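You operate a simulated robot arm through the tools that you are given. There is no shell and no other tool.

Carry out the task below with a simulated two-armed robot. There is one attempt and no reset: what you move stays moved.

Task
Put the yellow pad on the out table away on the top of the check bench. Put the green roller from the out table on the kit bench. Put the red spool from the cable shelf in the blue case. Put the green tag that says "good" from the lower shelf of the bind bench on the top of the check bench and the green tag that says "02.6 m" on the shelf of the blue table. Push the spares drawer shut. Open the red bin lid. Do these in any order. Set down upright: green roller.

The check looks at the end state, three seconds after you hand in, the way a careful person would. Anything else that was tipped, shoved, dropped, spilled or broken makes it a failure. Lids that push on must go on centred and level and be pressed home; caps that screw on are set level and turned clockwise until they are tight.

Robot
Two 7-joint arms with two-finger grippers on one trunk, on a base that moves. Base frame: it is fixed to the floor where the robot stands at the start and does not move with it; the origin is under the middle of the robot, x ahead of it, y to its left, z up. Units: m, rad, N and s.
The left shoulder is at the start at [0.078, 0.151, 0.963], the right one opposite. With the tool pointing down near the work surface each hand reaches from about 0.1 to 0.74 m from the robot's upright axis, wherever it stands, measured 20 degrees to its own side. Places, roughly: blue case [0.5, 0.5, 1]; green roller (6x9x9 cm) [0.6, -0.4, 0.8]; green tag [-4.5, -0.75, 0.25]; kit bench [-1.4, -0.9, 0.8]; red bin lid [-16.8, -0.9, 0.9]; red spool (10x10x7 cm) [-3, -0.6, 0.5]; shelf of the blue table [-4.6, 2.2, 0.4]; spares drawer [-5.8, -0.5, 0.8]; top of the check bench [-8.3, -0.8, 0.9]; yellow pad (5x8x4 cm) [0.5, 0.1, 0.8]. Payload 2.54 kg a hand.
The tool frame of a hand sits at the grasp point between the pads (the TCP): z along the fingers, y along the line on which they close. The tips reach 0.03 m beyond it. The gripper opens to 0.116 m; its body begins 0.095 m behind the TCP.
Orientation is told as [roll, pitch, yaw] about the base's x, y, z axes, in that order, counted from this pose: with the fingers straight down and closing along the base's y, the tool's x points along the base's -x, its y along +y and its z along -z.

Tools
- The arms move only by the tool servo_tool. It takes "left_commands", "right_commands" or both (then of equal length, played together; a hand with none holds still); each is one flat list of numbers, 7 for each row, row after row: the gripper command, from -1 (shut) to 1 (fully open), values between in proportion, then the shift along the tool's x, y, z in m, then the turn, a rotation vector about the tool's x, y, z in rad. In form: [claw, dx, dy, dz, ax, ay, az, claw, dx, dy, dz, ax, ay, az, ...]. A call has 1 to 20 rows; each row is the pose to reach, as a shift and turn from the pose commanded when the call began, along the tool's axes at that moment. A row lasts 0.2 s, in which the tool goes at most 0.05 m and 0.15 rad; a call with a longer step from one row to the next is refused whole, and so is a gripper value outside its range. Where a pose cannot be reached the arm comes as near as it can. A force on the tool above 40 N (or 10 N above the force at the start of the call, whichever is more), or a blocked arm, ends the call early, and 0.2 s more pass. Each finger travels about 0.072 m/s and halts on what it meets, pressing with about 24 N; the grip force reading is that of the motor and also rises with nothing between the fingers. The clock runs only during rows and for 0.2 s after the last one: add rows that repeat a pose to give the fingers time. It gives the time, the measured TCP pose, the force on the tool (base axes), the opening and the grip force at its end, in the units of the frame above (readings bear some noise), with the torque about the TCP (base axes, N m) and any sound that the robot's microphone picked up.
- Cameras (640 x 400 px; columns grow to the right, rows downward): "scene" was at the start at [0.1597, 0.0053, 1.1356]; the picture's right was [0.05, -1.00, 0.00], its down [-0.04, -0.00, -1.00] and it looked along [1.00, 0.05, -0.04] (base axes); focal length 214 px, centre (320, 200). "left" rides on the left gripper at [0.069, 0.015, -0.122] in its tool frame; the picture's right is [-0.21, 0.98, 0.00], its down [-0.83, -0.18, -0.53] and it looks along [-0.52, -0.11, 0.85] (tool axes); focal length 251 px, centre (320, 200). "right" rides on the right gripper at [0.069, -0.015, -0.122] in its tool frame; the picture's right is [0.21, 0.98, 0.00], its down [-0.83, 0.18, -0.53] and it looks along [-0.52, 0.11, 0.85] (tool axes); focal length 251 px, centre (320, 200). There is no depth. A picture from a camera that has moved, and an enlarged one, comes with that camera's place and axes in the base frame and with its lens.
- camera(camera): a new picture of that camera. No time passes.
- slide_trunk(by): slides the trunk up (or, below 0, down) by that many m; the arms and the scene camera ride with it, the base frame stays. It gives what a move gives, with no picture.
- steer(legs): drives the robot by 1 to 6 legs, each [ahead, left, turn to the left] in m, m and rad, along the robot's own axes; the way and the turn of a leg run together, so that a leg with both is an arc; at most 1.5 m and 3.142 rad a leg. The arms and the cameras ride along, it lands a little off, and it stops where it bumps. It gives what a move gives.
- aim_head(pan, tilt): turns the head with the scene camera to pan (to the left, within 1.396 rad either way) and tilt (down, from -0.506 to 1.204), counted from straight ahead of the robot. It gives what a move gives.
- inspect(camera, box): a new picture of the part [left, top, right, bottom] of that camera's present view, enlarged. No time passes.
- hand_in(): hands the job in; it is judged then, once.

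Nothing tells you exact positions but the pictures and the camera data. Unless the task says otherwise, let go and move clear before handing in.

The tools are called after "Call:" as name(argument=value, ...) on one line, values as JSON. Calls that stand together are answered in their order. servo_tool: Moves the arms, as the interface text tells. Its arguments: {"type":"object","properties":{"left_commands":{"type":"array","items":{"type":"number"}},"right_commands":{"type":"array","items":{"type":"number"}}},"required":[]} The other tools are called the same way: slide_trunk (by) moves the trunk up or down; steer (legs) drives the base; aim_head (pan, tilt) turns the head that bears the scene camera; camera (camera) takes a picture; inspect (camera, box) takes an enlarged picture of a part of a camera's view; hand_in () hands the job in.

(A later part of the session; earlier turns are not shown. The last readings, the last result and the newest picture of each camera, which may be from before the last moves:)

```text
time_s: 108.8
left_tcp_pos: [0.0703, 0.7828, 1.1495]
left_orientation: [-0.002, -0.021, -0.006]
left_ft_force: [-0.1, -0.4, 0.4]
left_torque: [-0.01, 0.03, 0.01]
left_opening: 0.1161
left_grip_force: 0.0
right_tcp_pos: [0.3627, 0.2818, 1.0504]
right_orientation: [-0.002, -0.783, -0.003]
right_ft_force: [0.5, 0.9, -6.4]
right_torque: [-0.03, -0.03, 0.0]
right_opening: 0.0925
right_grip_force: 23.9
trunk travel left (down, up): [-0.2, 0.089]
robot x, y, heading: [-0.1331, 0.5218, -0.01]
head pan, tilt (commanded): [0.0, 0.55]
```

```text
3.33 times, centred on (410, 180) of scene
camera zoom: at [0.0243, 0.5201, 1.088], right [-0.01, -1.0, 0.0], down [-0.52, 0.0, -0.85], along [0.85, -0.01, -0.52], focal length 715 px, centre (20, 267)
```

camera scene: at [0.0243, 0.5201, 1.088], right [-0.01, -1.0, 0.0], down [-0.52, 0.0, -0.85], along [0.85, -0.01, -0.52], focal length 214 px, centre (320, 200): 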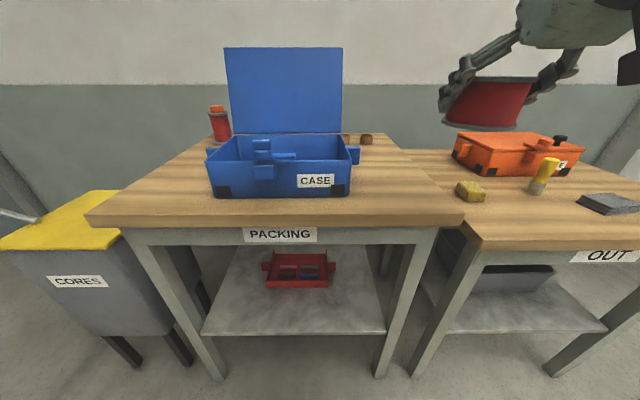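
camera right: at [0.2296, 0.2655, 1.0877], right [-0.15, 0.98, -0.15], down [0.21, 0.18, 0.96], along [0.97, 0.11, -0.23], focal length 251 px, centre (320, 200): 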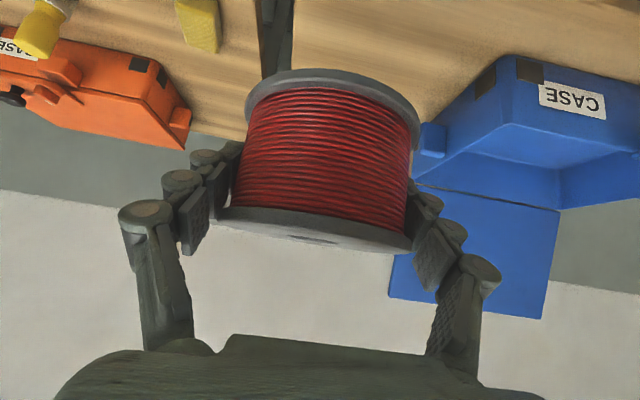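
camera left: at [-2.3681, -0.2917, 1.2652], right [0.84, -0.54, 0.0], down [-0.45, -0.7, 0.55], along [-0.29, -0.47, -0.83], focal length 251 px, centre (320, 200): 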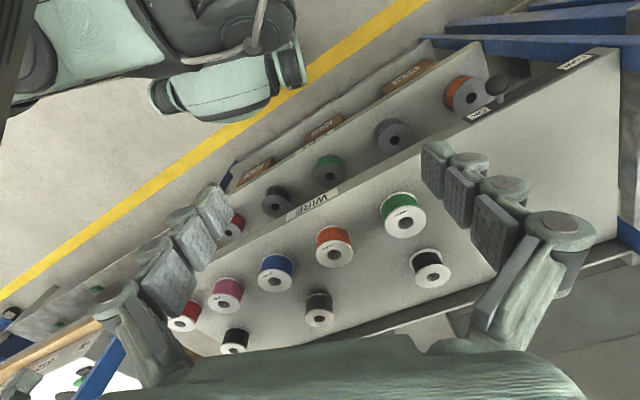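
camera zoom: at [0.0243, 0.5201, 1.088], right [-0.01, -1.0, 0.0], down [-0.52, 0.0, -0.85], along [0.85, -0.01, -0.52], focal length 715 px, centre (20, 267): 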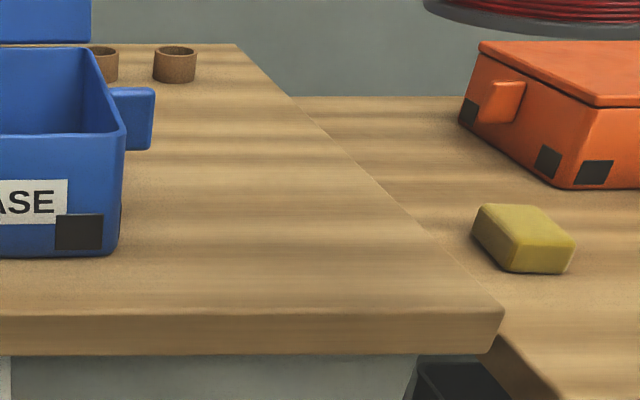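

Refined: interior x≈0.425–0.59, y≈0.46–0.735, rim z≈0.94; table top ≈0.852. I'll set the spool down at about [0.445, 0.32].

Call:
servo_tool(right_commands=[-1, -0.03, 0.02, 0.03, 0, 0, 0, -1, -0.058, 0.038, 0.058, 0, 0, 0, -1, -0.03, 0.038, 0.086, 0, 0, 0, -1, 0.0, 0.038, 0.116, 0, 0, 0, -1, 0.028, 0.038, 0.144, 0, 0, 0, -1, 0.028, 0.038, 0.144, 0, 0, 0])

Call:
inspect(camera="scene", box=[300, 80, 500, 240])

Call:
camera(camera="right")

```text
time_s: 110.2
left_tcp_pos: [0.0707, 0.7836, 1.1509]
left_orientation: [-0.001, -0.02, -0.005]
left_ft_force: [0.1, 1.2, 0.0]
left_torque: [-0.04, 0.02, -0.05]
left_opening: 0.1159
left_grip_force: 0.0
right_tcp_pos: [0.4474, 0.3208, 0.9276]
right_orientation: [0.0, -0.784, -0.003]
right_ft_force: [0.3, -0.6, -6.9]
right_torque: [0.02, -0.05, 0.0]
right_opening: 0.0924
right_grip_force: 24.2
trunk travel left (down, up): [-0.2, 0.089]
robot x, y, heading: [-0.1334, 0.5182, -0.006]
head pan, tilt (commanded): [0.0, 0.55]
```

```text
2.50 times, centred on (400, 160) of scene
camera zoom: at [0.0241, 0.5203, 1.0881], right [-0.01, -1.0, 0.0], down [-0.52, 0.0, -0.85], along [0.85, -0.01, -0.52], focal length 536 px, centre (120, 300)
```

zoom: 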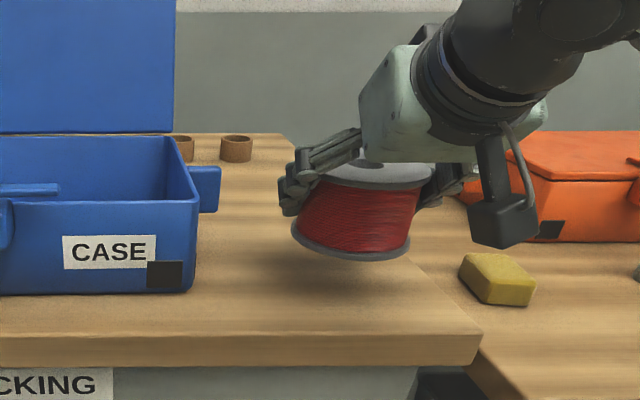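

```text
taken
camera right: at [0.3133, 0.3057, 0.9658], right [-0.15, 0.98, -0.15], down [0.21, 0.18, 0.96], along [0.97, 0.11, -0.23], focal length 251 px, centre (320, 200)
```

right: 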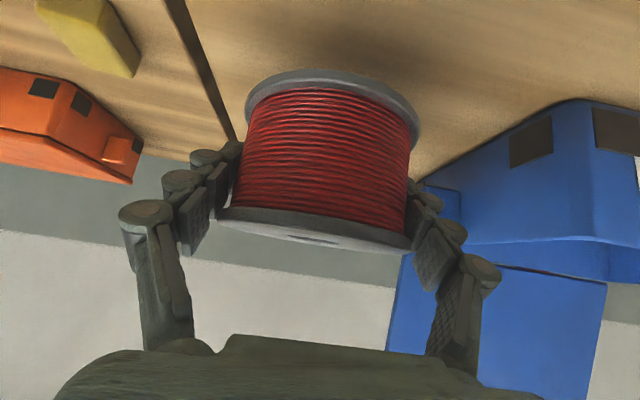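

Lowering gently to the table.

Call:
servo_tool(right_commands=[-1, 0.005, 0, 0.005, 0, 0, 0, -1, 0.01, 0, 0.01, 0, 0, 0, -1, 0.015, 0, 0.015, 0, 0, 0, -1, 0.018, 0, 0.018, 0, 0, 0, -1, 0.018, 0, 0.018, 0, 0, 0])

Call:
inspect(camera="scene", box=[300, 80, 500, 240])

```text
time_s: 111.4
left_tcp_pos: [0.0713, 0.7821, 1.1496]
left_orientation: [-0.002, -0.021, -0.006]
left_ft_force: [1.0, 0.7, 0.5]
left_torque: [0.01, -0.01, 0.02]
left_opening: 0.1158
left_grip_force: 0.1
right_tcp_pos: [0.4457, 0.3188, 0.9041]
right_orientation: [0.0, -0.783, -0.004]
right_ft_force: [-0.1, -0.3, -6.3]
right_torque: [0.01, -0.04, 0.0]
right_opening: 0.0926
right_grip_force: 24.2
trunk travel left (down, up): [-0.2, 0.089]
robot x, y, heading: [-0.1346, 0.5246, -0.006]
head pan, tilt (commanded): [0.0, 0.55]
```

```text
2.50 times, centred on (400, 160) of scene
camera zoom: at [0.0241, 0.5202, 1.088], right [-0.01, -1.0, 0.0], down [-0.52, 0.0, -0.85], along [0.85, -0.01, -0.52], focal length 536 px, centre (120, 300)
```

zoom: 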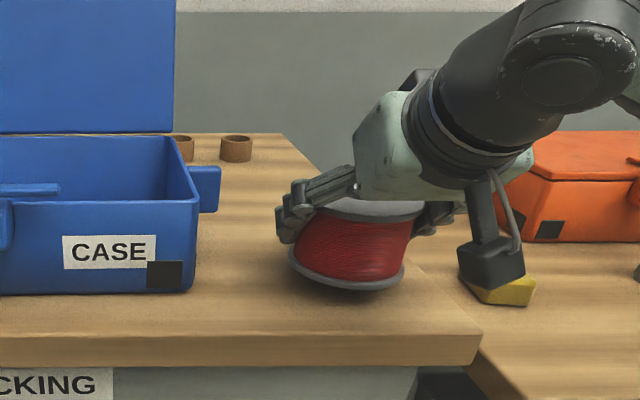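

Call:
servo_tool(right_commands=[-1, 0.003, 0, 0.003, 0, 0, 0, -1, 0.006, 0, 0.006, 0, 0, 0, -1, 0.006, 0, 0.006, 0, 0, 0])

Call:
inspect(camera="scene", box=[340, 140, 440, 220])

```text
time_s: 112.2
left_tcp_pos: [0.0698, 0.7833, 1.1507]
left_orientation: [-0.002, -0.02, -0.006]
left_ft_force: [-0.5, -0.1, -0.8]
left_torque: [-0.02, -0.04, 0.01]
left_opening: 0.1161
left_grip_force: 0.0
right_tcp_pos: [0.4446, 0.3189, 0.8953]
right_orientation: [-0.003, -0.782, -0.004]
right_ft_force: [0.3, -0.1, -6.2]
right_torque: [-0.02, -0.04, 0.0]
right_opening: 0.0924
right_grip_force: 24.1
trunk travel left (down, up): [-0.2, 0.089]
robot x, y, heading: [-0.1365, 0.5198, -0.009]
head pan, tilt (commanded): [0.0, 0.55]
```

```text
5.00 times, centred on (390, 180) of scene
camera zoom: at [0.0241, 0.5202, 1.088], right [-0.01, -1.0, 0.0], down [-0.52, 0.0, -0.85], along [0.85, -0.01, -0.52], focal length 1072 px, centre (-30, 300)
```

zoom: 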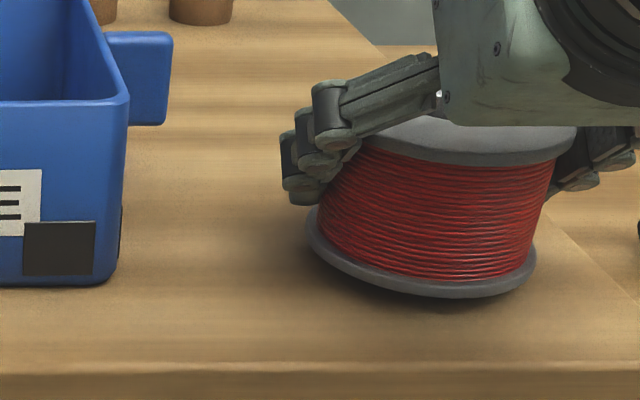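

Call:
servo_tool(right_commands=[-1, 0.003, 0, 0.003, 0, 0, 0, -1, 0.005, 0, 0.005, 0, 0, 0, -1, 0.005, 0, 0.005, 0, 0, 0])

Call:
inspect(camera="scene", box=[340, 140, 440, 220])

```text
time_s: 113.0
left_tcp_pos: [0.0706, 0.782, 1.1501]
left_orientation: [-0.002, -0.02, -0.005]
left_ft_force: [0.4, 0.1, -0.4]
left_torque: [0.0, 0.02, -0.01]
left_opening: 0.1161
left_grip_force: 0.1
right_tcp_pos: [0.4449, 0.3176, 0.8886]
right_orientation: [0.0, -0.782, -0.003]
right_ft_force: [-0.4, 0.8, -5.5]
right_torque: [0.03, -0.01, 0.02]
right_opening: 0.0926
right_grip_force: 23.9
trunk travel left (down, up): [-0.2, 0.089]
robot x, y, heading: [-0.1324, 0.5213, -0.002]
head pan, tilt (commanded): [0.0, 0.55]
```

```text
5.00 times, centred on (390, 180) of scene
camera zoom: at [0.0241, 0.5202, 1.088], right [-0.01, -1.0, 0.0], down [-0.52, 0.0, -0.85], along [0.85, -0.01, -0.52], focal length 1072 px, centre (-30, 300)
```

zoom: 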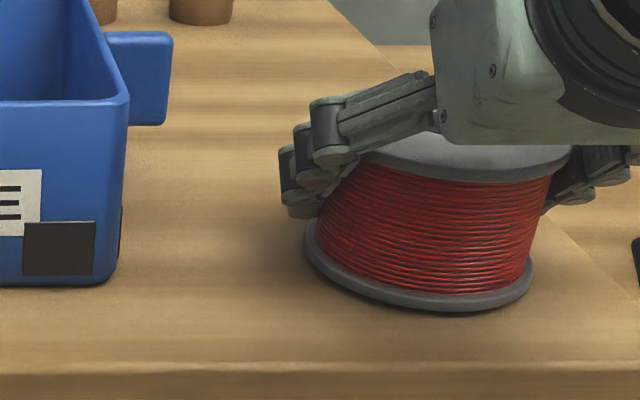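

Call:
servo_tool(right_commands=[-1, 0.002, 0, 0.002, 0, 0, 0, -1, 0.004, 0, 0.004, 0, 0, 0, -1, 0.004, 0, 0.004, 0, 0, 0])

Call:
inspect(camera="scene", box=[340, 140, 440, 220])

```text
time_s: 113.8
left_tcp_pos: [0.0686, 0.7824, 1.1511]
left_orientation: [-0.002, -0.022, -0.004]
left_ft_force: [-0.8, 0.5, 0.0]
left_torque: [-0.01, -0.01, -0.01]
left_opening: 0.1162
left_grip_force: 0.0
right_tcp_pos: [0.4449, 0.3179, 0.8873]
right_orientation: [0.002, -0.79, -0.005]
right_ft_force: [-0.7, 0.6, 9.4]
right_torque: [-0.01, -0.25, 0.07]
right_opening: 0.0926
right_grip_force: 24.0
trunk travel left (down, up): [-0.2, 0.089]
robot x, y, heading: [-0.1346, 0.5229, -0.009]
head pan, tilt (commanded): [0.0, 0.55]
```

```text
5.00 times, centred on (390, 180) of scene
camera zoom: at [0.0228, 0.5206, 1.0885], right [-0.01, -1.0, 0.0], down [-0.52, 0.0, -0.85], along [0.85, -0.01, -0.52], focal length 1072 px, centre (-30, 300)
```

zoom: 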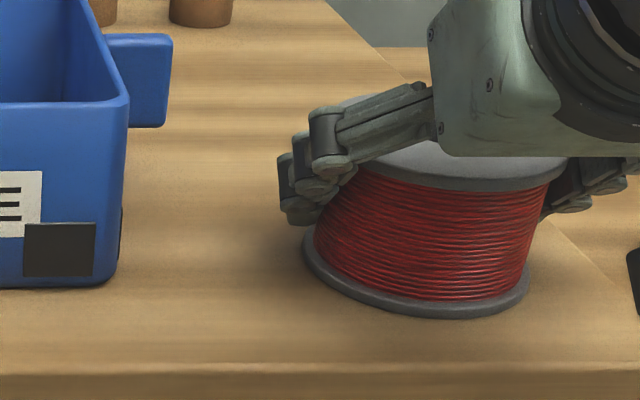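

It touches the table. Releasing.

Call:
servo_tool(right_commands=[0.6, 0, 0, 0, 0, 0, 0, 0.75, 0, 0, 0, 0, 0, 0, 0.95, 0, 0, 0, 0, 0, 0, 0.95, 0, 0, 0, 0, 0, 0])

Call:
inspect(camera="scene", box=[340, 140, 440, 220])

Call:
camera(camera="right")

```text
time_s: 114.8
left_tcp_pos: [0.0695, 0.7831, 1.1507]
left_orientation: [-0.001, -0.021, -0.006]
left_ft_force: [-0.7, 0.3, 1.2]
left_torque: [0.03, -0.02, 0.01]
left_opening: 0.116
left_grip_force: 0.0
right_tcp_pos: [0.4456, 0.3177, 0.8834]
right_orientation: [-0.002, -0.783, -0.002]
right_ft_force: [0.2, -0.4, -0.2]
right_torque: [0.0, 0.02, 0.02]
right_opening: 0.1132
right_grip_force: 0.0
trunk travel left (down, up): [-0.2, 0.089]
robot x, y, heading: [-0.1359, 0.5225, -0.005]
head pan, tilt (commanded): [0.0, 0.55]
```

```text
5.00 times, centred on (390, 180) of scene
camera zoom: at [0.0236, 0.5204, 1.0881], right [-0.01, -1.0, 0.0], down [-0.52, 0.0, -0.85], along [0.85, -0.01, -0.52], focal length 1072 px, centre (-30, 300)
```

zoom: 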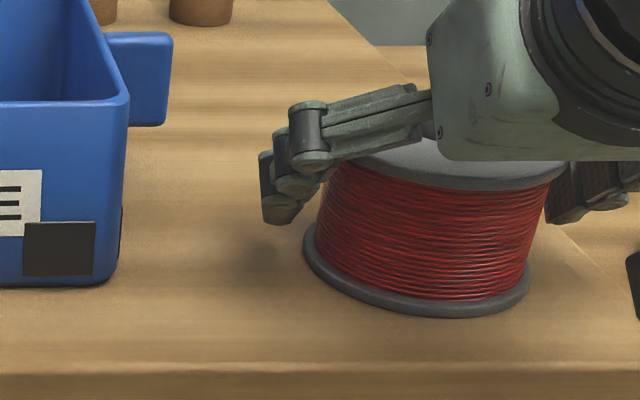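

```text
taken
camera right: at [0.3114, 0.3026, 0.92], right [-0.15, 0.98, -0.15], down [0.21, 0.18, 0.96], along [0.97, 0.11, -0.23], focal length 251 px, centre (320, 200)
```

right: 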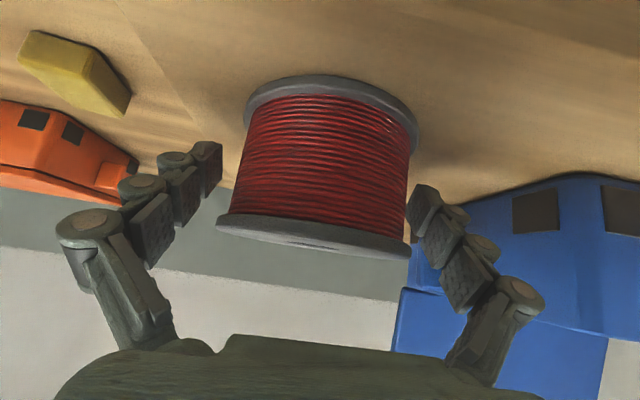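

The spool stands on the table. Retracting along the tool axis, then turning the tool vertical above it.

Call:
servo_tool(right_commands=[1, 0, 0, -0.03, 0, 0, 0, 1, 0, 0, -0.07, 0, 0, 0, 1, 0, 0, -0.11, 0, 0, 0, 1, 0, 0, -0.15, 0, 0, 0, 1, 0, 0, -0.15, 0, 0, 0])

Call:
servo_tool(right_commands=[1, -0.03, 0, 0.0, 0, 0.14, 0, 1, -0.06, 0, 0.0, 0, 0.28, 0, 1, -0.09, 0, 0.0, 0, 0.42, 0, 1, -0.11, 0, 0.02, 0, 0.56, 0, 1, -0.12, 0, 0.03, 0, 0.7, 0, 1, -0.12, 0, 0.03, 0, 0.783, 0, 1, -0.12, 0, 0.03, 0, 0.783, 0])

Call:
camera(camera="scene")

Call:
camera(camera="right")

```text
time_s: 116.0
left_tcp_pos: [0.0705, 0.7826, 1.1497]
left_orientation: [-0.002, -0.022, -0.006]
left_ft_force: [-0.1, -0.3, 0.1]
left_torque: [-0.02, -0.02, 0.02]
left_opening: 0.1158
left_grip_force: 0.1
right_tcp_pos: [0.3369, 0.3223, 0.993]
right_orientation: [-0.002, -0.783, -0.004]
right_ft_force: [0.1, -0.8, 0.8]
right_torque: [0.02, 0.0, -0.01]
right_opening: 0.1159
right_grip_force: 0.0
trunk travel left (down, up): [-0.2, 0.089]
robot x, y, heading: [-0.1326, 0.5203, -0.005]
head pan, tilt (commanded): [0.0, 0.55]
```

```text
time_s: 117.6
left_tcp_pos: [0.0696, 0.7829, 1.1505]
left_orientation: [-0.002, -0.022, -0.006]
left_ft_force: [0.5, -0.4, 0.3]
left_torque: [0.02, -0.03, -0.01]
left_opening: 0.1161
left_grip_force: 0.1
right_tcp_pos: [0.4459, 0.3175, 1.0531]
right_orientation: [0.0, 0.0, -0.004]
right_ft_force: [-0.2, 0.1, -0.3]
right_torque: [-0.02, 0.01, 0.01]
right_opening: 0.1162
right_grip_force: 0.1
trunk travel left (down, up): [-0.2, 0.089]
robot x, y, heading: [-0.1359, 0.5194, -0.008]
head pan, tilt (commanded): [0.0, 0.55]
```

```text
taken
camera scene: at [0.0236, 0.5203, 1.0881], right [-0.01, -1.0, 0.0], down [-0.52, 0.0, -0.85], along [0.85, -0.01, -0.52], focal length 214 px, centre (320, 200)
```

scene: 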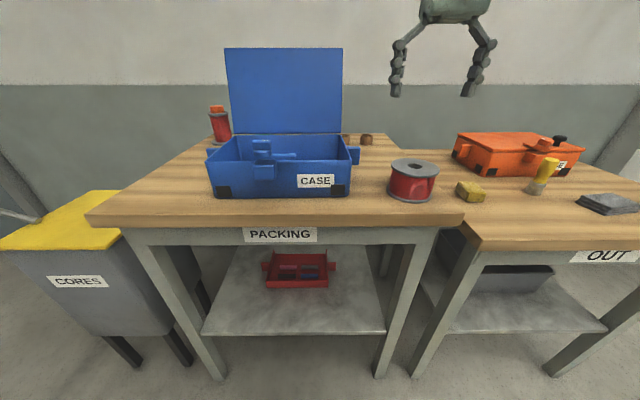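

```text
taken
camera right: at [0.3779, 0.3027, 1.1754], right [-0.21, 0.98, 0.0], down [0.83, 0.18, 0.53], along [0.52, 0.11, -0.85], focal length 251 px, centre (320, 200)
```

right: 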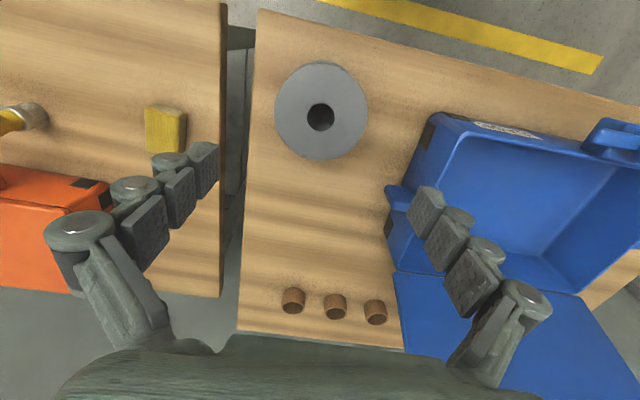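

The spool stands upright. Getting a precise fix on its centre before the vertical grip.

Call:
inspect(camera="right", box=[250, 40, 410, 180])

Call:
inspect(camera="scene", box=[370, 140, 470, 220])

```text
2.86 times, centred on (330, 110) of right
camera zoom: at [0.3779, 0.3027, 1.1754], right [-0.21, 0.98, 0.0], down [0.83, 0.18, 0.53], along [0.52, 0.11, -0.85], focal length 718 px, centre (291, 457)
```

zoom: 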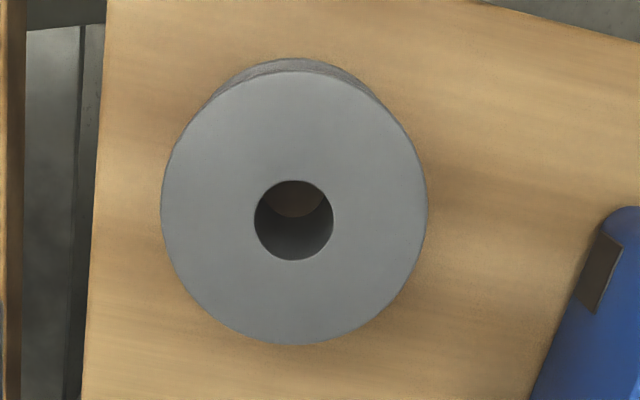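

```text
5.00 times, centred on (420, 180) of scene
camera zoom: at [0.0236, 0.5203, 1.0881], right [-0.01, -1.0, 0.0], down [-0.52, 0.0, -0.85], along [0.85, -0.01, -0.52], focal length 1072 px, centre (-180, 300)
```

zoom: 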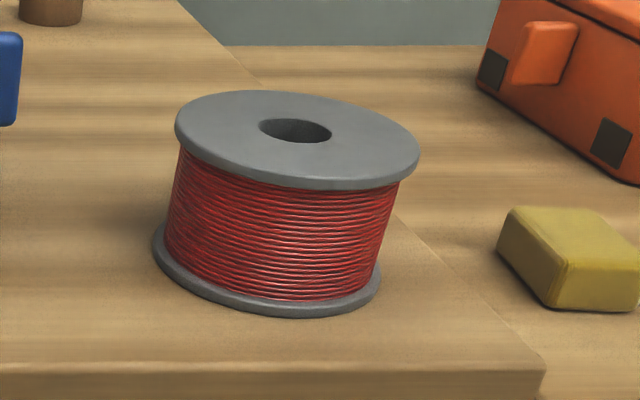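

Both views agree: spool top centre at [0.440, 0.317, 0.915]. Descending vertically around it and closing.

Call:
servo_tool(right_commands=[1, 0.006, 0, 0.04, 0, 0, 0, 1, 0.006, 0, 0.08, 0, 0, 0, 1, 0.006, 0, 0.11, 0, 0, 0, 1, 0.006, 0, 0.14, 0, 0, 0, 1, 0.006, 0, 0.167, 0, 0, 0, 1, 0.006, 0, 0.167, 0, 0, 0])

Call:
camera(camera="right")

Call:
inspect(camera="scene", box=[340, 100, 500, 220])

```text
time_s: 119.0
left_tcp_pos: [0.0703, 0.7831, 1.1501]
left_orientation: [-0.001, -0.021, -0.006]
left_ft_force: [-0.2, 0.5, -0.9]
left_torque: [-0.01, 0.02, -0.02]
left_opening: 0.1158
left_grip_force: 0.0
right_tcp_pos: [0.4391, 0.3193, 0.8844]
right_orientation: [0.0, -0.001, -0.005]
right_ft_force: [-0.5, 0.5, 0.8]
right_torque: [0.03, -0.01, -0.02]
right_opening: 0.1161
right_grip_force: 0.1
trunk travel left (down, up): [-0.2, 0.089]
robot x, y, heading: [-0.133, 0.5229, -0.007]
head pan, tilt (commanded): [0.0, 0.55]
```

```text
taken
camera right: at [0.371, 0.3037, 1.0048], right [-0.21, 0.98, 0.0], down [0.83, 0.18, 0.54], along [0.52, 0.11, -0.84], focal length 251 px, centre (320, 200)
```

right: 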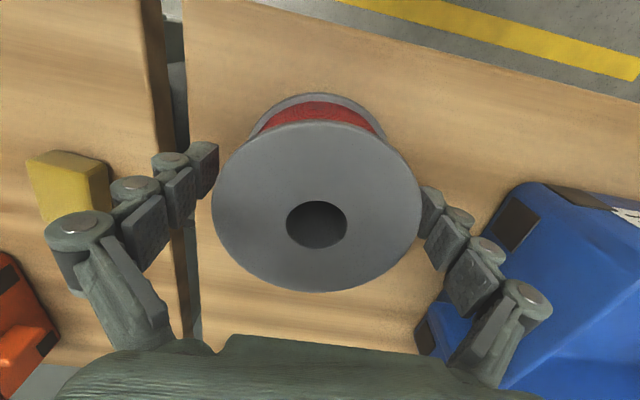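

```text
3.33 times, centred on (420, 160) of scene
camera zoom: at [0.0236, 0.5204, 1.0881], right [-0.01, -1.0, 0.0], down [-0.52, 0.0, -0.85], along [0.85, -0.01, -0.52], focal length 715 px, centre (-13, 333)
```

zoom: 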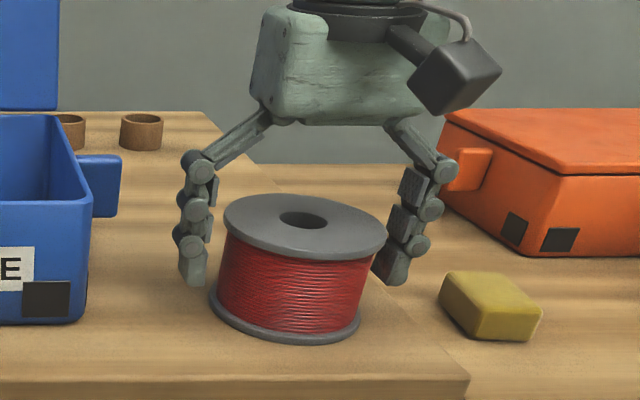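

Fingers straddle the spool evenly. Closing and lifting.

Call:
servo_tool(right_commands=[-1, 0, 0, 0, 0, 0, 0, -1, 0, 0, 0, 0, 0, 0, -1, 0, 0, 0, 0, 0, 0, -1, 0, 0, 0, 0, 0, 0])

Call:
servo_tool(right_commands=[-1, 0, 0, -0.02, 0, 0, 0, -1, 0, 0, -0.05, 0, 0, 0, -1, 0, 0, -0.09, 0, 0, 0, -1, 0, 0, -0.13, 0, 0, 0, -1, 0, 0, -0.165, 0, 0, 0, -1, 0, 0, -0.165, 0, 0, 0])

Call:
camera(camera="right")

Call:
camera(camera="scene")

```text
time_s: 120.0
left_tcp_pos: [0.07, 0.7818, 1.1516]
left_orientation: [-0.001, -0.021, -0.004]
left_ft_force: [1.1, -0.3, -0.5]
left_torque: [0.01, 0.01, -0.02]
left_opening: 0.1159
left_grip_force: 0.0
right_tcp_pos: [0.4394, 0.3185, 0.8845]
right_orientation: [-0.003, -0.002, -0.005]
right_ft_force: [1.2, -3.8, 2.9]
right_torque: [-0.5, 0.06, 0.07]
right_opening: 0.0937
right_grip_force: 24.1
trunk travel left (down, up): [-0.2, 0.089]
robot x, y, heading: [-0.1364, 0.5226, -0.011]
head pan, tilt (commanded): [0.0, 0.55]
```

```text
time_s: 121.4
left_tcp_pos: [0.0719, 0.7824, 1.1516]
left_orientation: [-0.001, -0.02, -0.004]
left_ft_force: [0.1, -0.4, 0.4]
left_torque: [-0.03, 0.02, 0.01]
left_opening: 0.116
left_grip_force: 0.1
right_tcp_pos: [0.4361, 0.32, 1.0507]
right_orientation: [0.0, -0.002, -0.003]
right_ft_force: [0.4, -0.1, -6.8]
right_torque: [0.04, 0.03, 0.0]
right_opening: 0.0933
right_grip_force: 24.0
trunk travel left (down, up): [-0.2, 0.089]
robot x, y, heading: [-0.1341, 0.5209, -0.012]
head pan, tilt (commanded): [0.0, 0.55]
```

```text
taken
camera right: at [0.3685, 0.3036, 1.1719], right [-0.21, 0.98, 0.0], down [0.83, 0.18, 0.53], along [0.52, 0.11, -0.85], focal length 251 px, centre (320, 200)
```

right: 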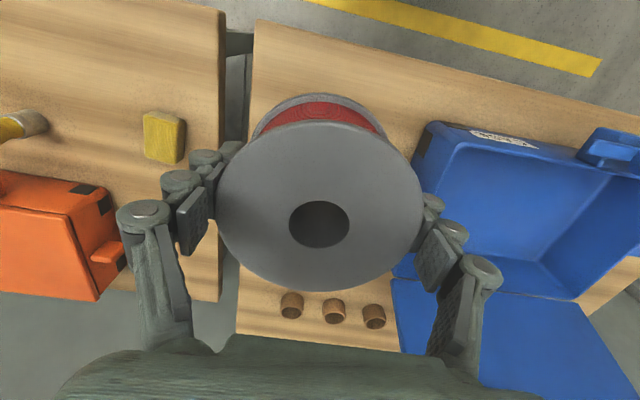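

```text
taken
camera scene: at [0.0243, 0.5201, 1.088], right [-0.01, -1.0, 0.0], down [-0.52, 0.0, -0.85], along [0.85, -0.01, -0.52], focal length 214 px, centre (320, 200)
```

scene: 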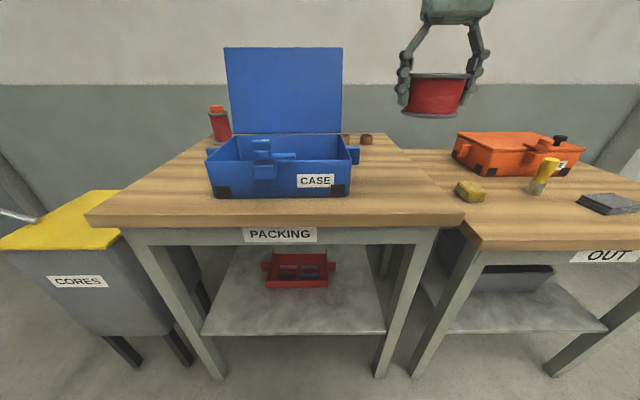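

Spool held from above now. Moving it over the middle of the case.

Call:
servo_tool(right_commands=[-1, -0.01, 0.04, 0, 0, 0, 0, -1, -0.02, 0.08, 0, 0, 0, 0, -1, -0.032, 0.12, 0, 0, 0, 0, -1, -0.044, 0.16, 0, 0, 0, 0, -1, -0.056, 0.2, 0, 0, 0, 0, -1, -0.068, 0.24, 0, 0, 0, 0, -1, -0.079, 0.277, 0, 0, 0, 0, -1, -0.079, 0.277, 0, 0, 0, 0])

Call:
camera(camera="right")

Call:
camera(camera="scene")

```text
time_s: 123.2
left_tcp_pos: [0.0705, 0.7827, 1.1508]
left_orientation: [0.0, -0.02, -0.006]
left_ft_force: [0.0, -1.8, -0.6]
left_torque: [-0.02, -0.03, 0.04]
left_opening: 0.1158
left_grip_force: 0.2
right_tcp_pos: [0.494, 0.579, 1.0429]
right_orientation: [0.0, -0.003, -0.005]
right_ft_force: [0.2, -0.6, -6.0]
right_torque: [0.01, -0.01, -0.03]
right_opening: 0.0934
right_grip_force: 24.1
right hand out of reach, approached as far as the arm can: row 6, 7, 8
trunk travel left (down, up): [-0.2, 0.089]
robot x, y, heading: [-0.1385, 0.5238, -0.015]
head pan, tilt (commanded): [0.0, 0.55]
```

```text
taken
camera right: at [0.4253, 0.5639, 1.1637], right [-0.21, 0.98, 0.0], down [0.82, 0.18, 0.54], along [0.52, 0.11, -0.84], focal length 251 px, centre (320, 200)
```

right: 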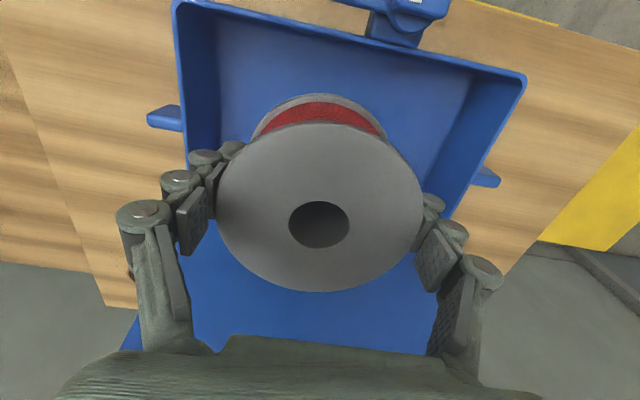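

```text
taken
camera scene: at [0.0242, 0.5198, 1.088], right [-0.01, -1.0, 0.0], down [-0.52, 0.0, -0.85], along [0.85, -0.01, -0.52], focal length 214 px, centre (320, 200)
```

scene: 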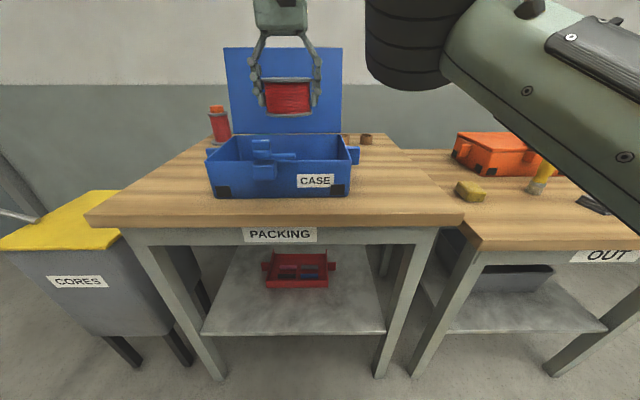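

Just short of reach; I'll shift the arm right a bit and drive the base left so the case is more in front of the right arm.

Call:
servo_tool(right_commands=[-1, 0.0, -0.04, 0, 0, 0, 0, -1, 0, -0.08, 0, 0, 0, 0, -1, 0, -0.12, 0, 0, 0, 0, -1, 0, -0.12, 0, 0, 0, 0])

Call:
steer(legs=[[0.02, 0.14, 0.012]])

Call:
camera(camera="right")

Call:
camera(camera="scene")

```text
time_s: 124.2
left_tcp_pos: [0.0706, 0.7841, 1.1501]
left_orientation: [-0.002, -0.021, -0.007]
left_ft_force: [0.4, 0.7, 0.3]
left_torque: [0.02, 0.04, -0.02]
left_opening: 0.1158
left_grip_force: 0.0
right_tcp_pos: [0.4958, 0.4621, 1.0401]
right_orientation: [0.0, 0.001, -0.003]
right_ft_force: [1.0, -0.3, -6.1]
right_torque: [0.0, 0.01, -0.01]
right_opening: 0.0934
right_grip_force: 24.2
trunk travel left (down, up): [-0.2, 0.089]
robot x, y, heading: [-0.1364, 0.5211, -0.004]
head pan, tilt (commanded): [0.0, 0.55]
```

```text
time_s: 126.2
left_tcp_pos: [0.0884, 0.927, 1.1506]
left_orientation: [-0.002, -0.02, 0.006]
left_ft_force: [-0.1, -0.1, 0.2]
left_torque: [0.0, 0.0, -0.01]
left_opening: 0.116
left_grip_force: 0.0
right_tcp_pos: [0.515, 0.6096, 1.0407]
right_orientation: [0.0, 0.0, 0.007]
right_ft_force: [-0.2, 0.1, -6.4]
right_torque: [0.0, 0.03, 0.01]
right_opening: 0.0935
right_grip_force: 24.1
trunk travel left (down, up): [-0.2, 0.089]
robot x, y, heading: [-0.1138, 0.6625, 0.004]
head pan, tilt (commanded): [0.0, 0.55]
```

```text
taken
camera right: at [0.448, 0.594, 1.1619], right [-0.22, 0.98, 0.0], down [0.82, 0.19, 0.53], along [0.52, 0.12, -0.85], focal length 251 px, centre (320, 200)
```

right: 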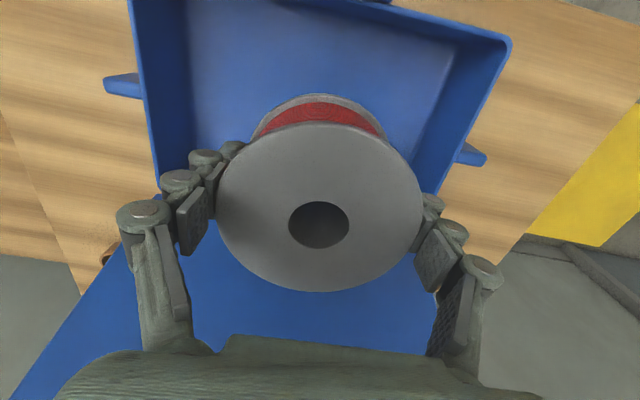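

```text
taken
camera scene: at [0.0441, 0.6643, 1.088], right [0.0, -1.0, 0.0], down [-0.52, 0.0, -0.85], along [0.85, 0.0, -0.52], focal length 214 px, centre (320, 200)
```

scene: 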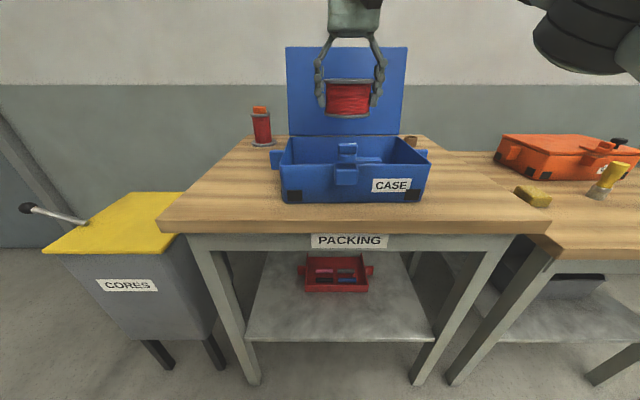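

From this view the case rim spans x 0.416–0.611, y 0.458–0.737. I'll centre the spool at about [0.518, 0.58] to stay clear of the latch and lower it into the case.

Call:
servo_tool(right_commands=[-1, -0.003, -0.03, 0.0, 0, 0, 0, -1, -0.003, -0.03, 0.03, 0, 0, 0, -1, -0.003, -0.03, 0.06, 0, 0, 0, -1, -0.003, -0.03, 0.09, 0, 0, 0, -1, -0.003, -0.03, 0.115, 0, 0, 0, -1, -0.003, -0.03, 0.115, 0, 0, 0])

Call:
inspect(camera="scene", box=[250, 70, 450, 220])

Call:
camera(camera="right")

```text
time_s: 127.6
left_tcp_pos: [0.0869, 0.926, 1.1497]
left_orientation: [-0.002, -0.02, 0.005]
left_ft_force: [0.0, 1.1, 0.3]
left_torque: [-0.02, 0.0, -0.02]
left_opening: 0.116
left_grip_force: 0.1
right_tcp_pos: [0.5171, 0.581, 0.9245]
right_orientation: [0.001, 0.0, 0.008]
right_ft_force: [-0.9, -0.5, -5.4]
right_torque: [-0.03, 0.0, -0.01]
right_opening: 0.0936
right_grip_force: 23.3
trunk travel left (down, up): [-0.2, 0.089]
robot x, y, heading: [-0.1143, 0.6622, 0.003]
head pan, tilt (commanded): [0.0, 0.55]
```

```text
2.67 times, centred on (350, 145) of scene
camera zoom: at [0.044, 0.6642, 1.088], right [0.0, -1.0, 0.0], down [-0.52, 0.0, -0.85], along [0.85, 0.0, -0.52], focal length 572 px, centre (240, 347)
```

zoom: 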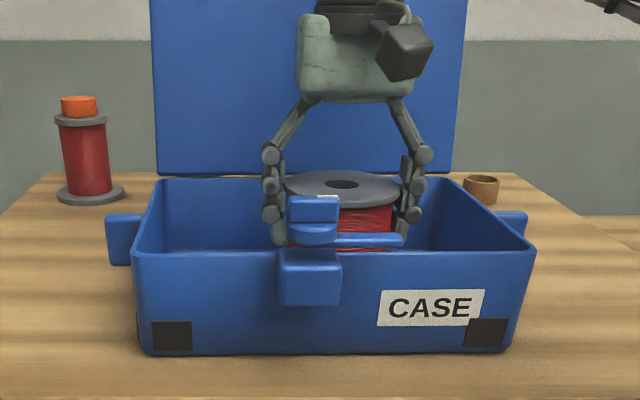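

```text
taken
camera right: at [0.4497, 0.5644, 1.046], right [-0.22, 0.98, 0.0], down [0.82, 0.19, 0.53], along [0.52, 0.12, -0.85], focal length 251 px, centre (320, 200)
```

right: 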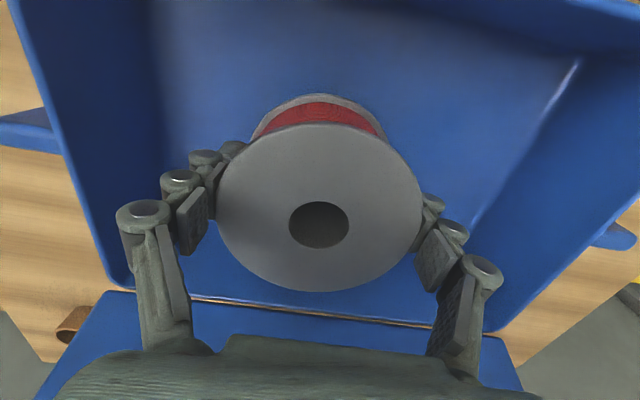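

Well placed inside the case. Creeping down to the floor of the case.

Call:
servo_tool(right_commands=[-1, 0, 0, 0.01, 0, 0, 0, -1, 0, 0, 0.02, 0, 0, 0, -1, 0, 0, 0.026, 0, 0, 0, -1, 0, 0, 0.026, 0, 0, 0])

```text
time_s: 128.6
left_tcp_pos: [0.0864, 0.9264, 1.1505]
left_orientation: [-0.003, -0.022, 0.006]
left_ft_force: [-0.7, 0.2, 0.4]
left_torque: [-0.01, 0.02, 0.01]
left_opening: 0.1161
left_grip_force: 0.1
right_tcp_pos: [0.5186, 0.5803, 0.8997]
right_orientation: [0.001, 0.002, 0.007]
right_ft_force: [0.3, 0.5, -5.7]
right_torque: [0.02, 0.06, 0.02]
right_opening: 0.0935
right_grip_force: 23.7
trunk travel left (down, up): [-0.2, 0.089]
robot x, y, heading: [-0.1161, 0.6661, -0.0]
head pan, tilt (commanded): [0.0, 0.55]
```

Call:
servo_tool(right_commands=[-1, 0, 0, 0.003, 0, 0, 0, -1, 0, 0, 0.006, 0, 0, 0, -1, 0, 0, 0.006, 0, 0, 0])

```text
time_s: 129.4
left_tcp_pos: [0.0872, 0.9264, 1.1511]
left_orientation: [-0.003, -0.022, 0.005]
left_ft_force: [-0.3, -0.6, 0.5]
left_torque: [0.01, -0.05, 0.02]
left_opening: 0.1159
left_grip_force: 0.0
right_tcp_pos: [0.5182, 0.578, 0.893]
right_orientation: [0.0, 0.0, 0.006]
right_ft_force: [0.0, 0.7, -6.6]
right_torque: [-0.03, -0.01, 0.0]
right_opening: 0.0932
right_grip_force: 23.9
trunk travel left (down, up): [-0.2, 0.089]
robot x, y, heading: [-0.1123, 0.6609, 0.006]
head pan, tilt (commanded): [0.0, 0.55]
```

Call:
servo_tool(right_commands=[-1, 0, 0, 0.002, 0, 0, 0, -1, 0, 0, 0.004, 0, 0, 0, -1, 0, 0, 0.004, 0, 0, 0])

```text
time_s: 130.2
left_tcp_pos: [0.0873, 0.9275, 1.151]
left_orientation: [-0.002, -0.021, 0.007]
left_ft_force: [-0.2, 0.1, -0.2]
left_torque: [-0.01, -0.03, -0.02]
left_opening: 0.116
left_grip_force: 0.1
right_tcp_pos: [0.519, 0.5792, 0.8915]
right_orientation: [0.0, -0.004, 0.006]
right_ft_force: [0.8, -2.6, 0.0]
right_torque: [-0.07, -0.43, -0.09]
right_opening: 0.0935
right_grip_force: 24.7
trunk travel left (down, up): [-0.2, 0.089]
robot x, y, heading: [-0.1161, 0.6628, 0.001]
head pan, tilt (commanded): [0.0, 0.55]
```

Contact with the case floor. Releasing and lifting straight out.

Call:
servo_tool(right_commands=[0.65, 0, 0, 0, 0, 0, 0, 0.8, 0, 0, 0, 0, 0, 0, 0.95, 0, 0, 0, 0, 0, 0, 0.95, 0, 0, 0, 0, 0, 0])

Call:
servo_tool(right_commands=[0.95, 0, 0, -0.02, 0, 0, 0, 0.95, 0, 0, -0.05, 0, 0, 0, 0.95, 0, 0, -0.09, 0, 0, 0, 0.95, 0, 0, -0.13, 0, 0, 0, 0.95, 0, 0, -0.17, 0, 0, 0, 0.95, 0, 0, -0.21, 0, 0, 0, 1, 0.03, 0, -0.24, 0, 0, 0, 1, 0.06, 0, -0.24, 0, 0, 0, 1, 0.1, 0, -0.24, 0, 0, 0])

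Call:
camera(camera="right")

Call:
inspect(camera="scene", box=[250, 70, 450, 220])

```text
time_s: 131.2
left_tcp_pos: [0.0867, 0.9283, 1.1513]
left_orientation: [-0.003, -0.021, 0.005]
left_ft_force: [-0.2, -0.7, -0.6]
left_torque: [0.03, -0.02, 0.01]
left_opening: 0.1162
left_grip_force: 0.1
right_tcp_pos: [0.5183, 0.5803, 0.8891]
right_orientation: [0.0, -0.003, 0.008]
right_ft_force: [-0.6, 0.7, 0.8]
right_torque: [-0.02, -0.01, -0.01]
right_opening: 0.1129
right_grip_force: 0.0
trunk travel left (down, up): [-0.2, 0.089]
robot x, y, heading: [-0.1152, 0.6647, -0.002]
head pan, tilt (commanded): [0.0, 0.55]
```

```text
time_s: 133.2
left_tcp_pos: [0.0867, 0.9276, 1.1511]
left_orientation: [-0.003, -0.023, 0.004]
left_ft_force: [-0.3, -0.3, 0.3]
left_torque: [0.03, 0.01, -0.01]
left_opening: 0.116
left_grip_force: 0.0
right_tcp_pos: [0.4202, 0.5785, 1.1287]
right_orientation: [0.001, -0.005, 0.007]
right_ft_force: [0.3, -0.2, 0.1]
right_torque: [-0.01, -0.05, 0.02]
right_opening: 0.1161
right_grip_force: 0.0
trunk travel left (down, up): [-0.2, 0.089]
robot x, y, heading: [-0.117, 0.6601, 0.007]
head pan, tilt (commanded): [0.0, 0.55]
```

```text
taken
camera right: at [0.3514, 0.5629, 1.2503], right [-0.22, 0.98, 0.0], down [0.82, 0.19, 0.54], along [0.52, 0.12, -0.84], focal length 251 px, centre (320, 200)
```

right: 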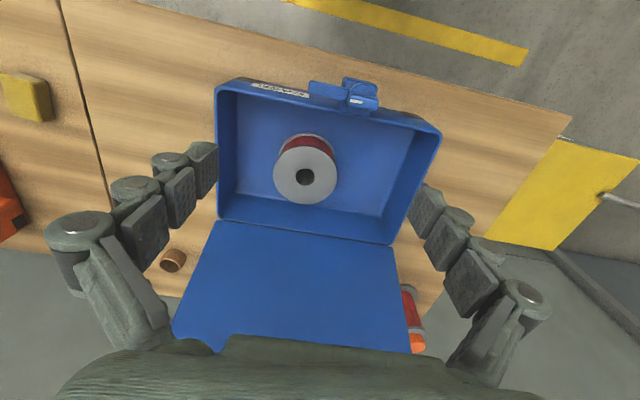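

```text
2.67 times, centred on (350, 145) of scene
camera zoom: at [0.0433, 0.6639, 1.0882], right [0.0, -1.0, 0.0], down [-0.52, 0.0, -0.85], along [0.85, 0.0, -0.52], focal length 572 px, centre (240, 347)
```

zoom: 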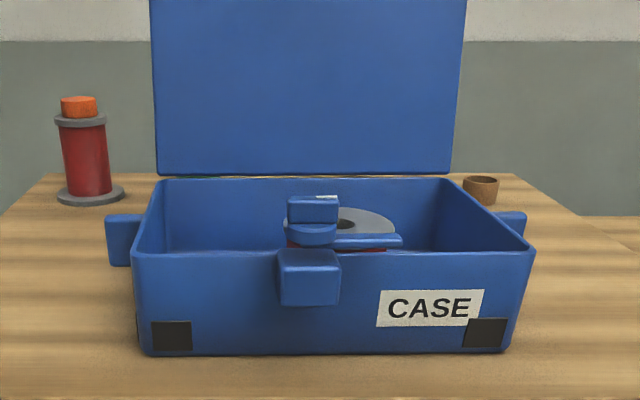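

The spool sits in the blue case. Next the yellow pad: I'll drive right to stand in front of the out table.

Call:
steer(legs=[[-0.02, -0.66, 0]])

Call:
aim_head(pan=0, tilt=0.7)

Call:
camera(camera="scene")

```text
time_s: 139.8
left_tcp_pos: [0.0687, 0.2914, 1.1499]
left_orientation: [-0.002, -0.023, 0.013]
left_ft_force: [0.3, -0.3, 0.1]
left_torque: [0.01, -0.03, -0.02]
left_opening: 0.116
left_grip_force: 0.2
right_tcp_pos: [0.4041, -0.0547, 1.1287]
right_orientation: [-0.001, -0.001, 0.013]
right_ft_force: [-1.0, 0.9, -0.4]
right_torque: [0.0, 0.01, -0.01]
right_opening: 0.116
right_grip_force: 0.1
trunk travel left (down, up): [-0.2, 0.089]
robot x, y, heading: [-0.1339, 0.0285, 0.011]
head pan, tilt (commanded): [0.0, 0.55]
```

```text
time_s: 140.5
left_tcp_pos: [0.0686, 0.2908, 1.1501]
left_orientation: [-0.001, -0.021, 0.011]
left_ft_force: [0.1, -0.4, 0.5]
left_torque: [0.01, -0.03, -0.04]
left_opening: 0.1161
left_grip_force: 0.0
right_tcp_pos: [0.4043, -0.0538, 1.1281]
right_orientation: [0.001, -0.002, 0.014]
right_ft_force: [0.5, 0.0, -0.9]
right_torque: [0.0, -0.02, 0.01]
right_opening: 0.1161
right_grip_force: 0.1
trunk travel left (down, up): [-0.2, 0.089]
robot x, y, heading: [-0.1308, 0.0264, 0.008]
head pan, tilt (commanded): [0.0, 0.7]
```

```text
taken
camera scene: at [0.0224, 0.0279, 1.075], right [0.01, -1.0, 0.0], down [-0.64, -0.01, -0.77], along [0.77, 0.01, -0.64], focal length 214 px, centre (320, 200)
```

scene: 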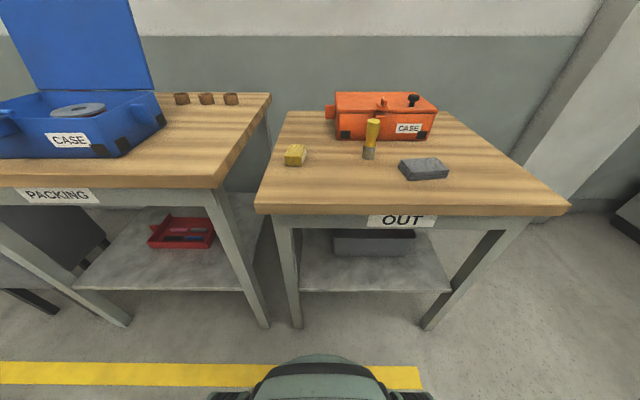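

The pad is at about [0.53, 0.094], turned about -0.15 rad. I'll move the right hand out of the way, drive forward a little and bring the left hand over the pad.

Call:
servo_tool(right_commands=[1, 0.01, -0.045, 0, 0, 0, 0, 1, 0.02, -0.09, 0, 0, 0, 0, 1, 0.03, -0.135, 0, 0, 0, 0, 1, 0.04, -0.18, 0, 0, 0, 0, 1, 0.05, -0.225, 0, 0, 0, 0, 1, 0.05, -0.25, 0, 0, 0, 0])

Call:
steer(legs=[[0.12, 0, -0.008]])

Call:
servo_tool(left_commands=[1, -0.04, -0.015, 0, 0, 0.021, 0.08, 1, -0.08, -0.03, 0, 0, 0.021, 0.16, 1, -0.12, -0.05, 0, 0, 0.021, 0.16, 1, -0.16, -0.07, 0, 0, 0.021, 0.16, 1, -0.2, -0.1, 0.02, 0, 0.021, 0.16, 1, -0.24, -0.13, 0.04, 0, 0.021, 0.16, 1, -0.27, -0.16, 0.06, 0, 0.021, 0.16, 1, -0.3, -0.18, 0.08, 0, 0.021, 0.16, 1, -0.33, -0.195, 0.11, 0, 0.021, 0.16, 1, -0.33, -0.195, 0.14, 0, 0.021, 0.16, 1, -0.33, -0.195, 0.14, 0, 0.021, 0.16])

Call:
camera(camera="left")

Call:
camera(camera="scene")

```text
time_s: 141.9
left_tcp_pos: [0.0685, 0.2906, 1.1511]
left_orientation: [-0.003, -0.021, 0.013]
left_ft_force: [-0.2, 0.1, 0.8]
left_torque: [0.05, 0.03, 0.03]
left_opening: 0.1161
left_grip_force: 0.0
right_tcp_pos: [0.3572, -0.305, 1.1309]
right_orientation: [0.001, -0.001, 0.014]
right_ft_force: [0.1, 0.2, 0.0]
right_torque: [0.0, -0.01, 0.02]
right_opening: 0.1161
right_grip_force: 0.1
trunk travel left (down, up): [-0.2, 0.089]
robot x, y, heading: [-0.1296, 0.0252, 0.012]
head pan, tilt (commanded): [0.0, 0.7]
```

```text
time_s: 143.1
left_tcp_pos: [0.1953, 0.2883, 1.1494]
left_orientation: [-0.002, -0.022, 0.002]
left_ft_force: [-0.6, 0.7, -0.5]
left_torque: [0.0, 0.04, 0.03]
left_opening: 0.1156
left_grip_force: 0.1
right_tcp_pos: [0.4774, -0.3096, 1.1304]
right_orientation: [0.0, -0.002, 0.003]
right_ft_force: [0.6, -1.0, -0.6]
right_torque: [0.03, 0.03, -0.02]
right_opening: 0.1161
right_grip_force: 0.2
trunk travel left (down, up): [-0.2, 0.089]
robot x, y, heading: [-0.0068, 0.0257, -0.002]
head pan, tilt (commanded): [0.0, 0.7]
```

```text
refused: row 5 steps farther than a row can; nothing moved
```

```text
taken
camera left: at [0.1236, 0.3052, 1.2704], right [0.21, 0.98, 0.0], down [0.81, -0.18, 0.55], along [0.54, -0.12, -0.83], focal length 251 px, centre (320, 200)
```

left: 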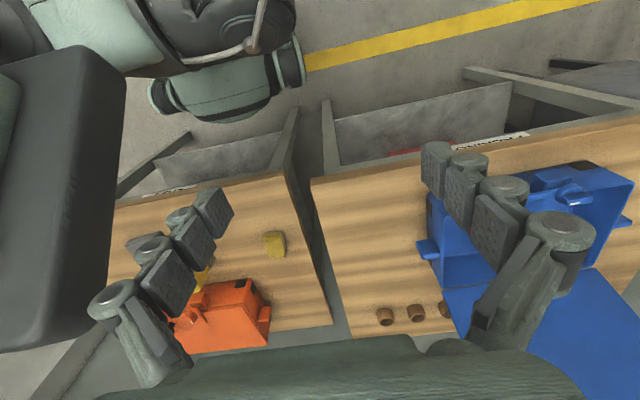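

```text
taken
camera scene: at [0.1462, 0.0266, 1.0749], right [0.0, -1.0, 0.0], down [-0.64, 0.0, -0.76], along [0.76, 0.0, -0.64], focal length 214 px, centre (320, 200)
```

scene: 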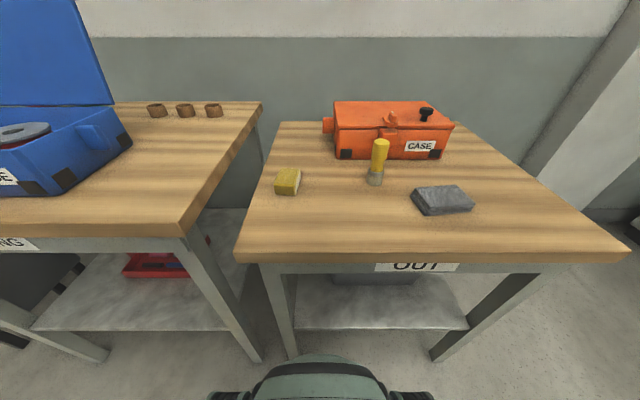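

Call:
servo_tool(left_commands=[1, -0.033, -0.015, 0, 0, 0.021, 0.08, 1, -0.066, -0.03, 0, 0, 0.021, 0.16, 1, -0.1, -0.05, 0, 0, 0.021, 0.16, 1, -0.133, -0.07, 0.01, 0, 0.021, 0.16, 1, -0.166, -0.09, 0.025, 0, 0.021, 0.16, 1, -0.2, -0.11, 0.04, 0, 0.021, 0.16, 1, -0.233, -0.13, 0.06, 0, 0.021, 0.16, 1, -0.266, -0.15, 0.08, 0, 0.021, 0.16, 1, -0.3, -0.17, 0.1, 0, 0.021, 0.16, 1, -0.33, -0.195, 0.12, 0, 0.021, 0.16, 1, -0.33, -0.195, 0.14, 0, 0.021, 0.16, 1, -0.33, -0.195, 0.14, 0, 0.021, 0.16])

Call:
camera(camera="left")

Call:
inspect(camera="scene", box=[230, 120, 390, 220])

```text
time_s: 145.7
left_tcp_pos: [0.4903, 0.1447, 1.0169]
left_orientation: [-0.001, 0.0, -0.159]
left_ft_force: [-0.4, -0.5, 0.5]
left_torque: [-0.02, 0.0, -0.02]
left_opening: 0.1161
left_grip_force: 0.1
left hand out of reach, approached as far as the arm can: row 8, 9, 10, 11, 12
right_tcp_pos: [0.4774, -0.3105, 1.1319]
right_orientation: [0.001, -0.003, 0.001]
right_ft_force: [0.4, 0.8, 0.9]
right_torque: [0.0, 0.02, 0.01]
right_opening: 0.1157
right_grip_force: 0.1
trunk travel left (down, up): [-0.2, 0.089]
robot x, y, heading: [-0.0093, 0.0252, -0.002]
head pan, tilt (commanded): [0.0, 0.7]
```

```text
taken
camera left: at [0.4232, 0.172, 1.1393], right [0.37, 0.93, 0.0], down [0.79, -0.31, 0.53], along [0.5, -0.2, -0.85], focal length 251 px, centre (320, 200)
```

left: 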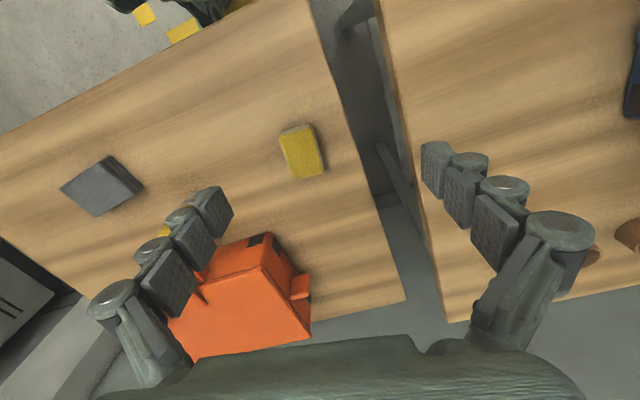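

```text
4.00 times, centred on (310, 170) of scene
camera zoom: at [0.1457, 0.0267, 1.075], right [0.0, -1.0, 0.0], down [-0.64, 0.0, -0.76], along [0.76, 0.0, -0.64], focal length 858 px, centre (360, 320)
```

zoom: 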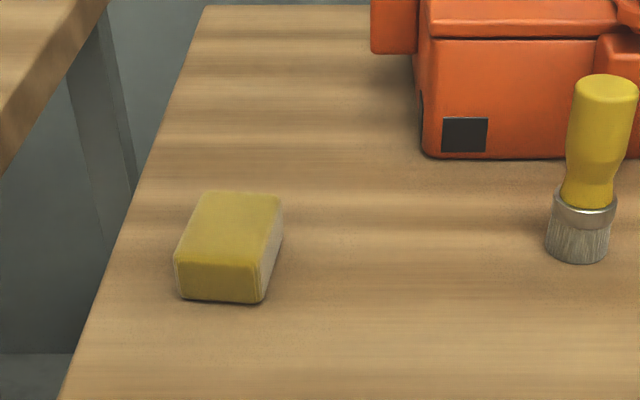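

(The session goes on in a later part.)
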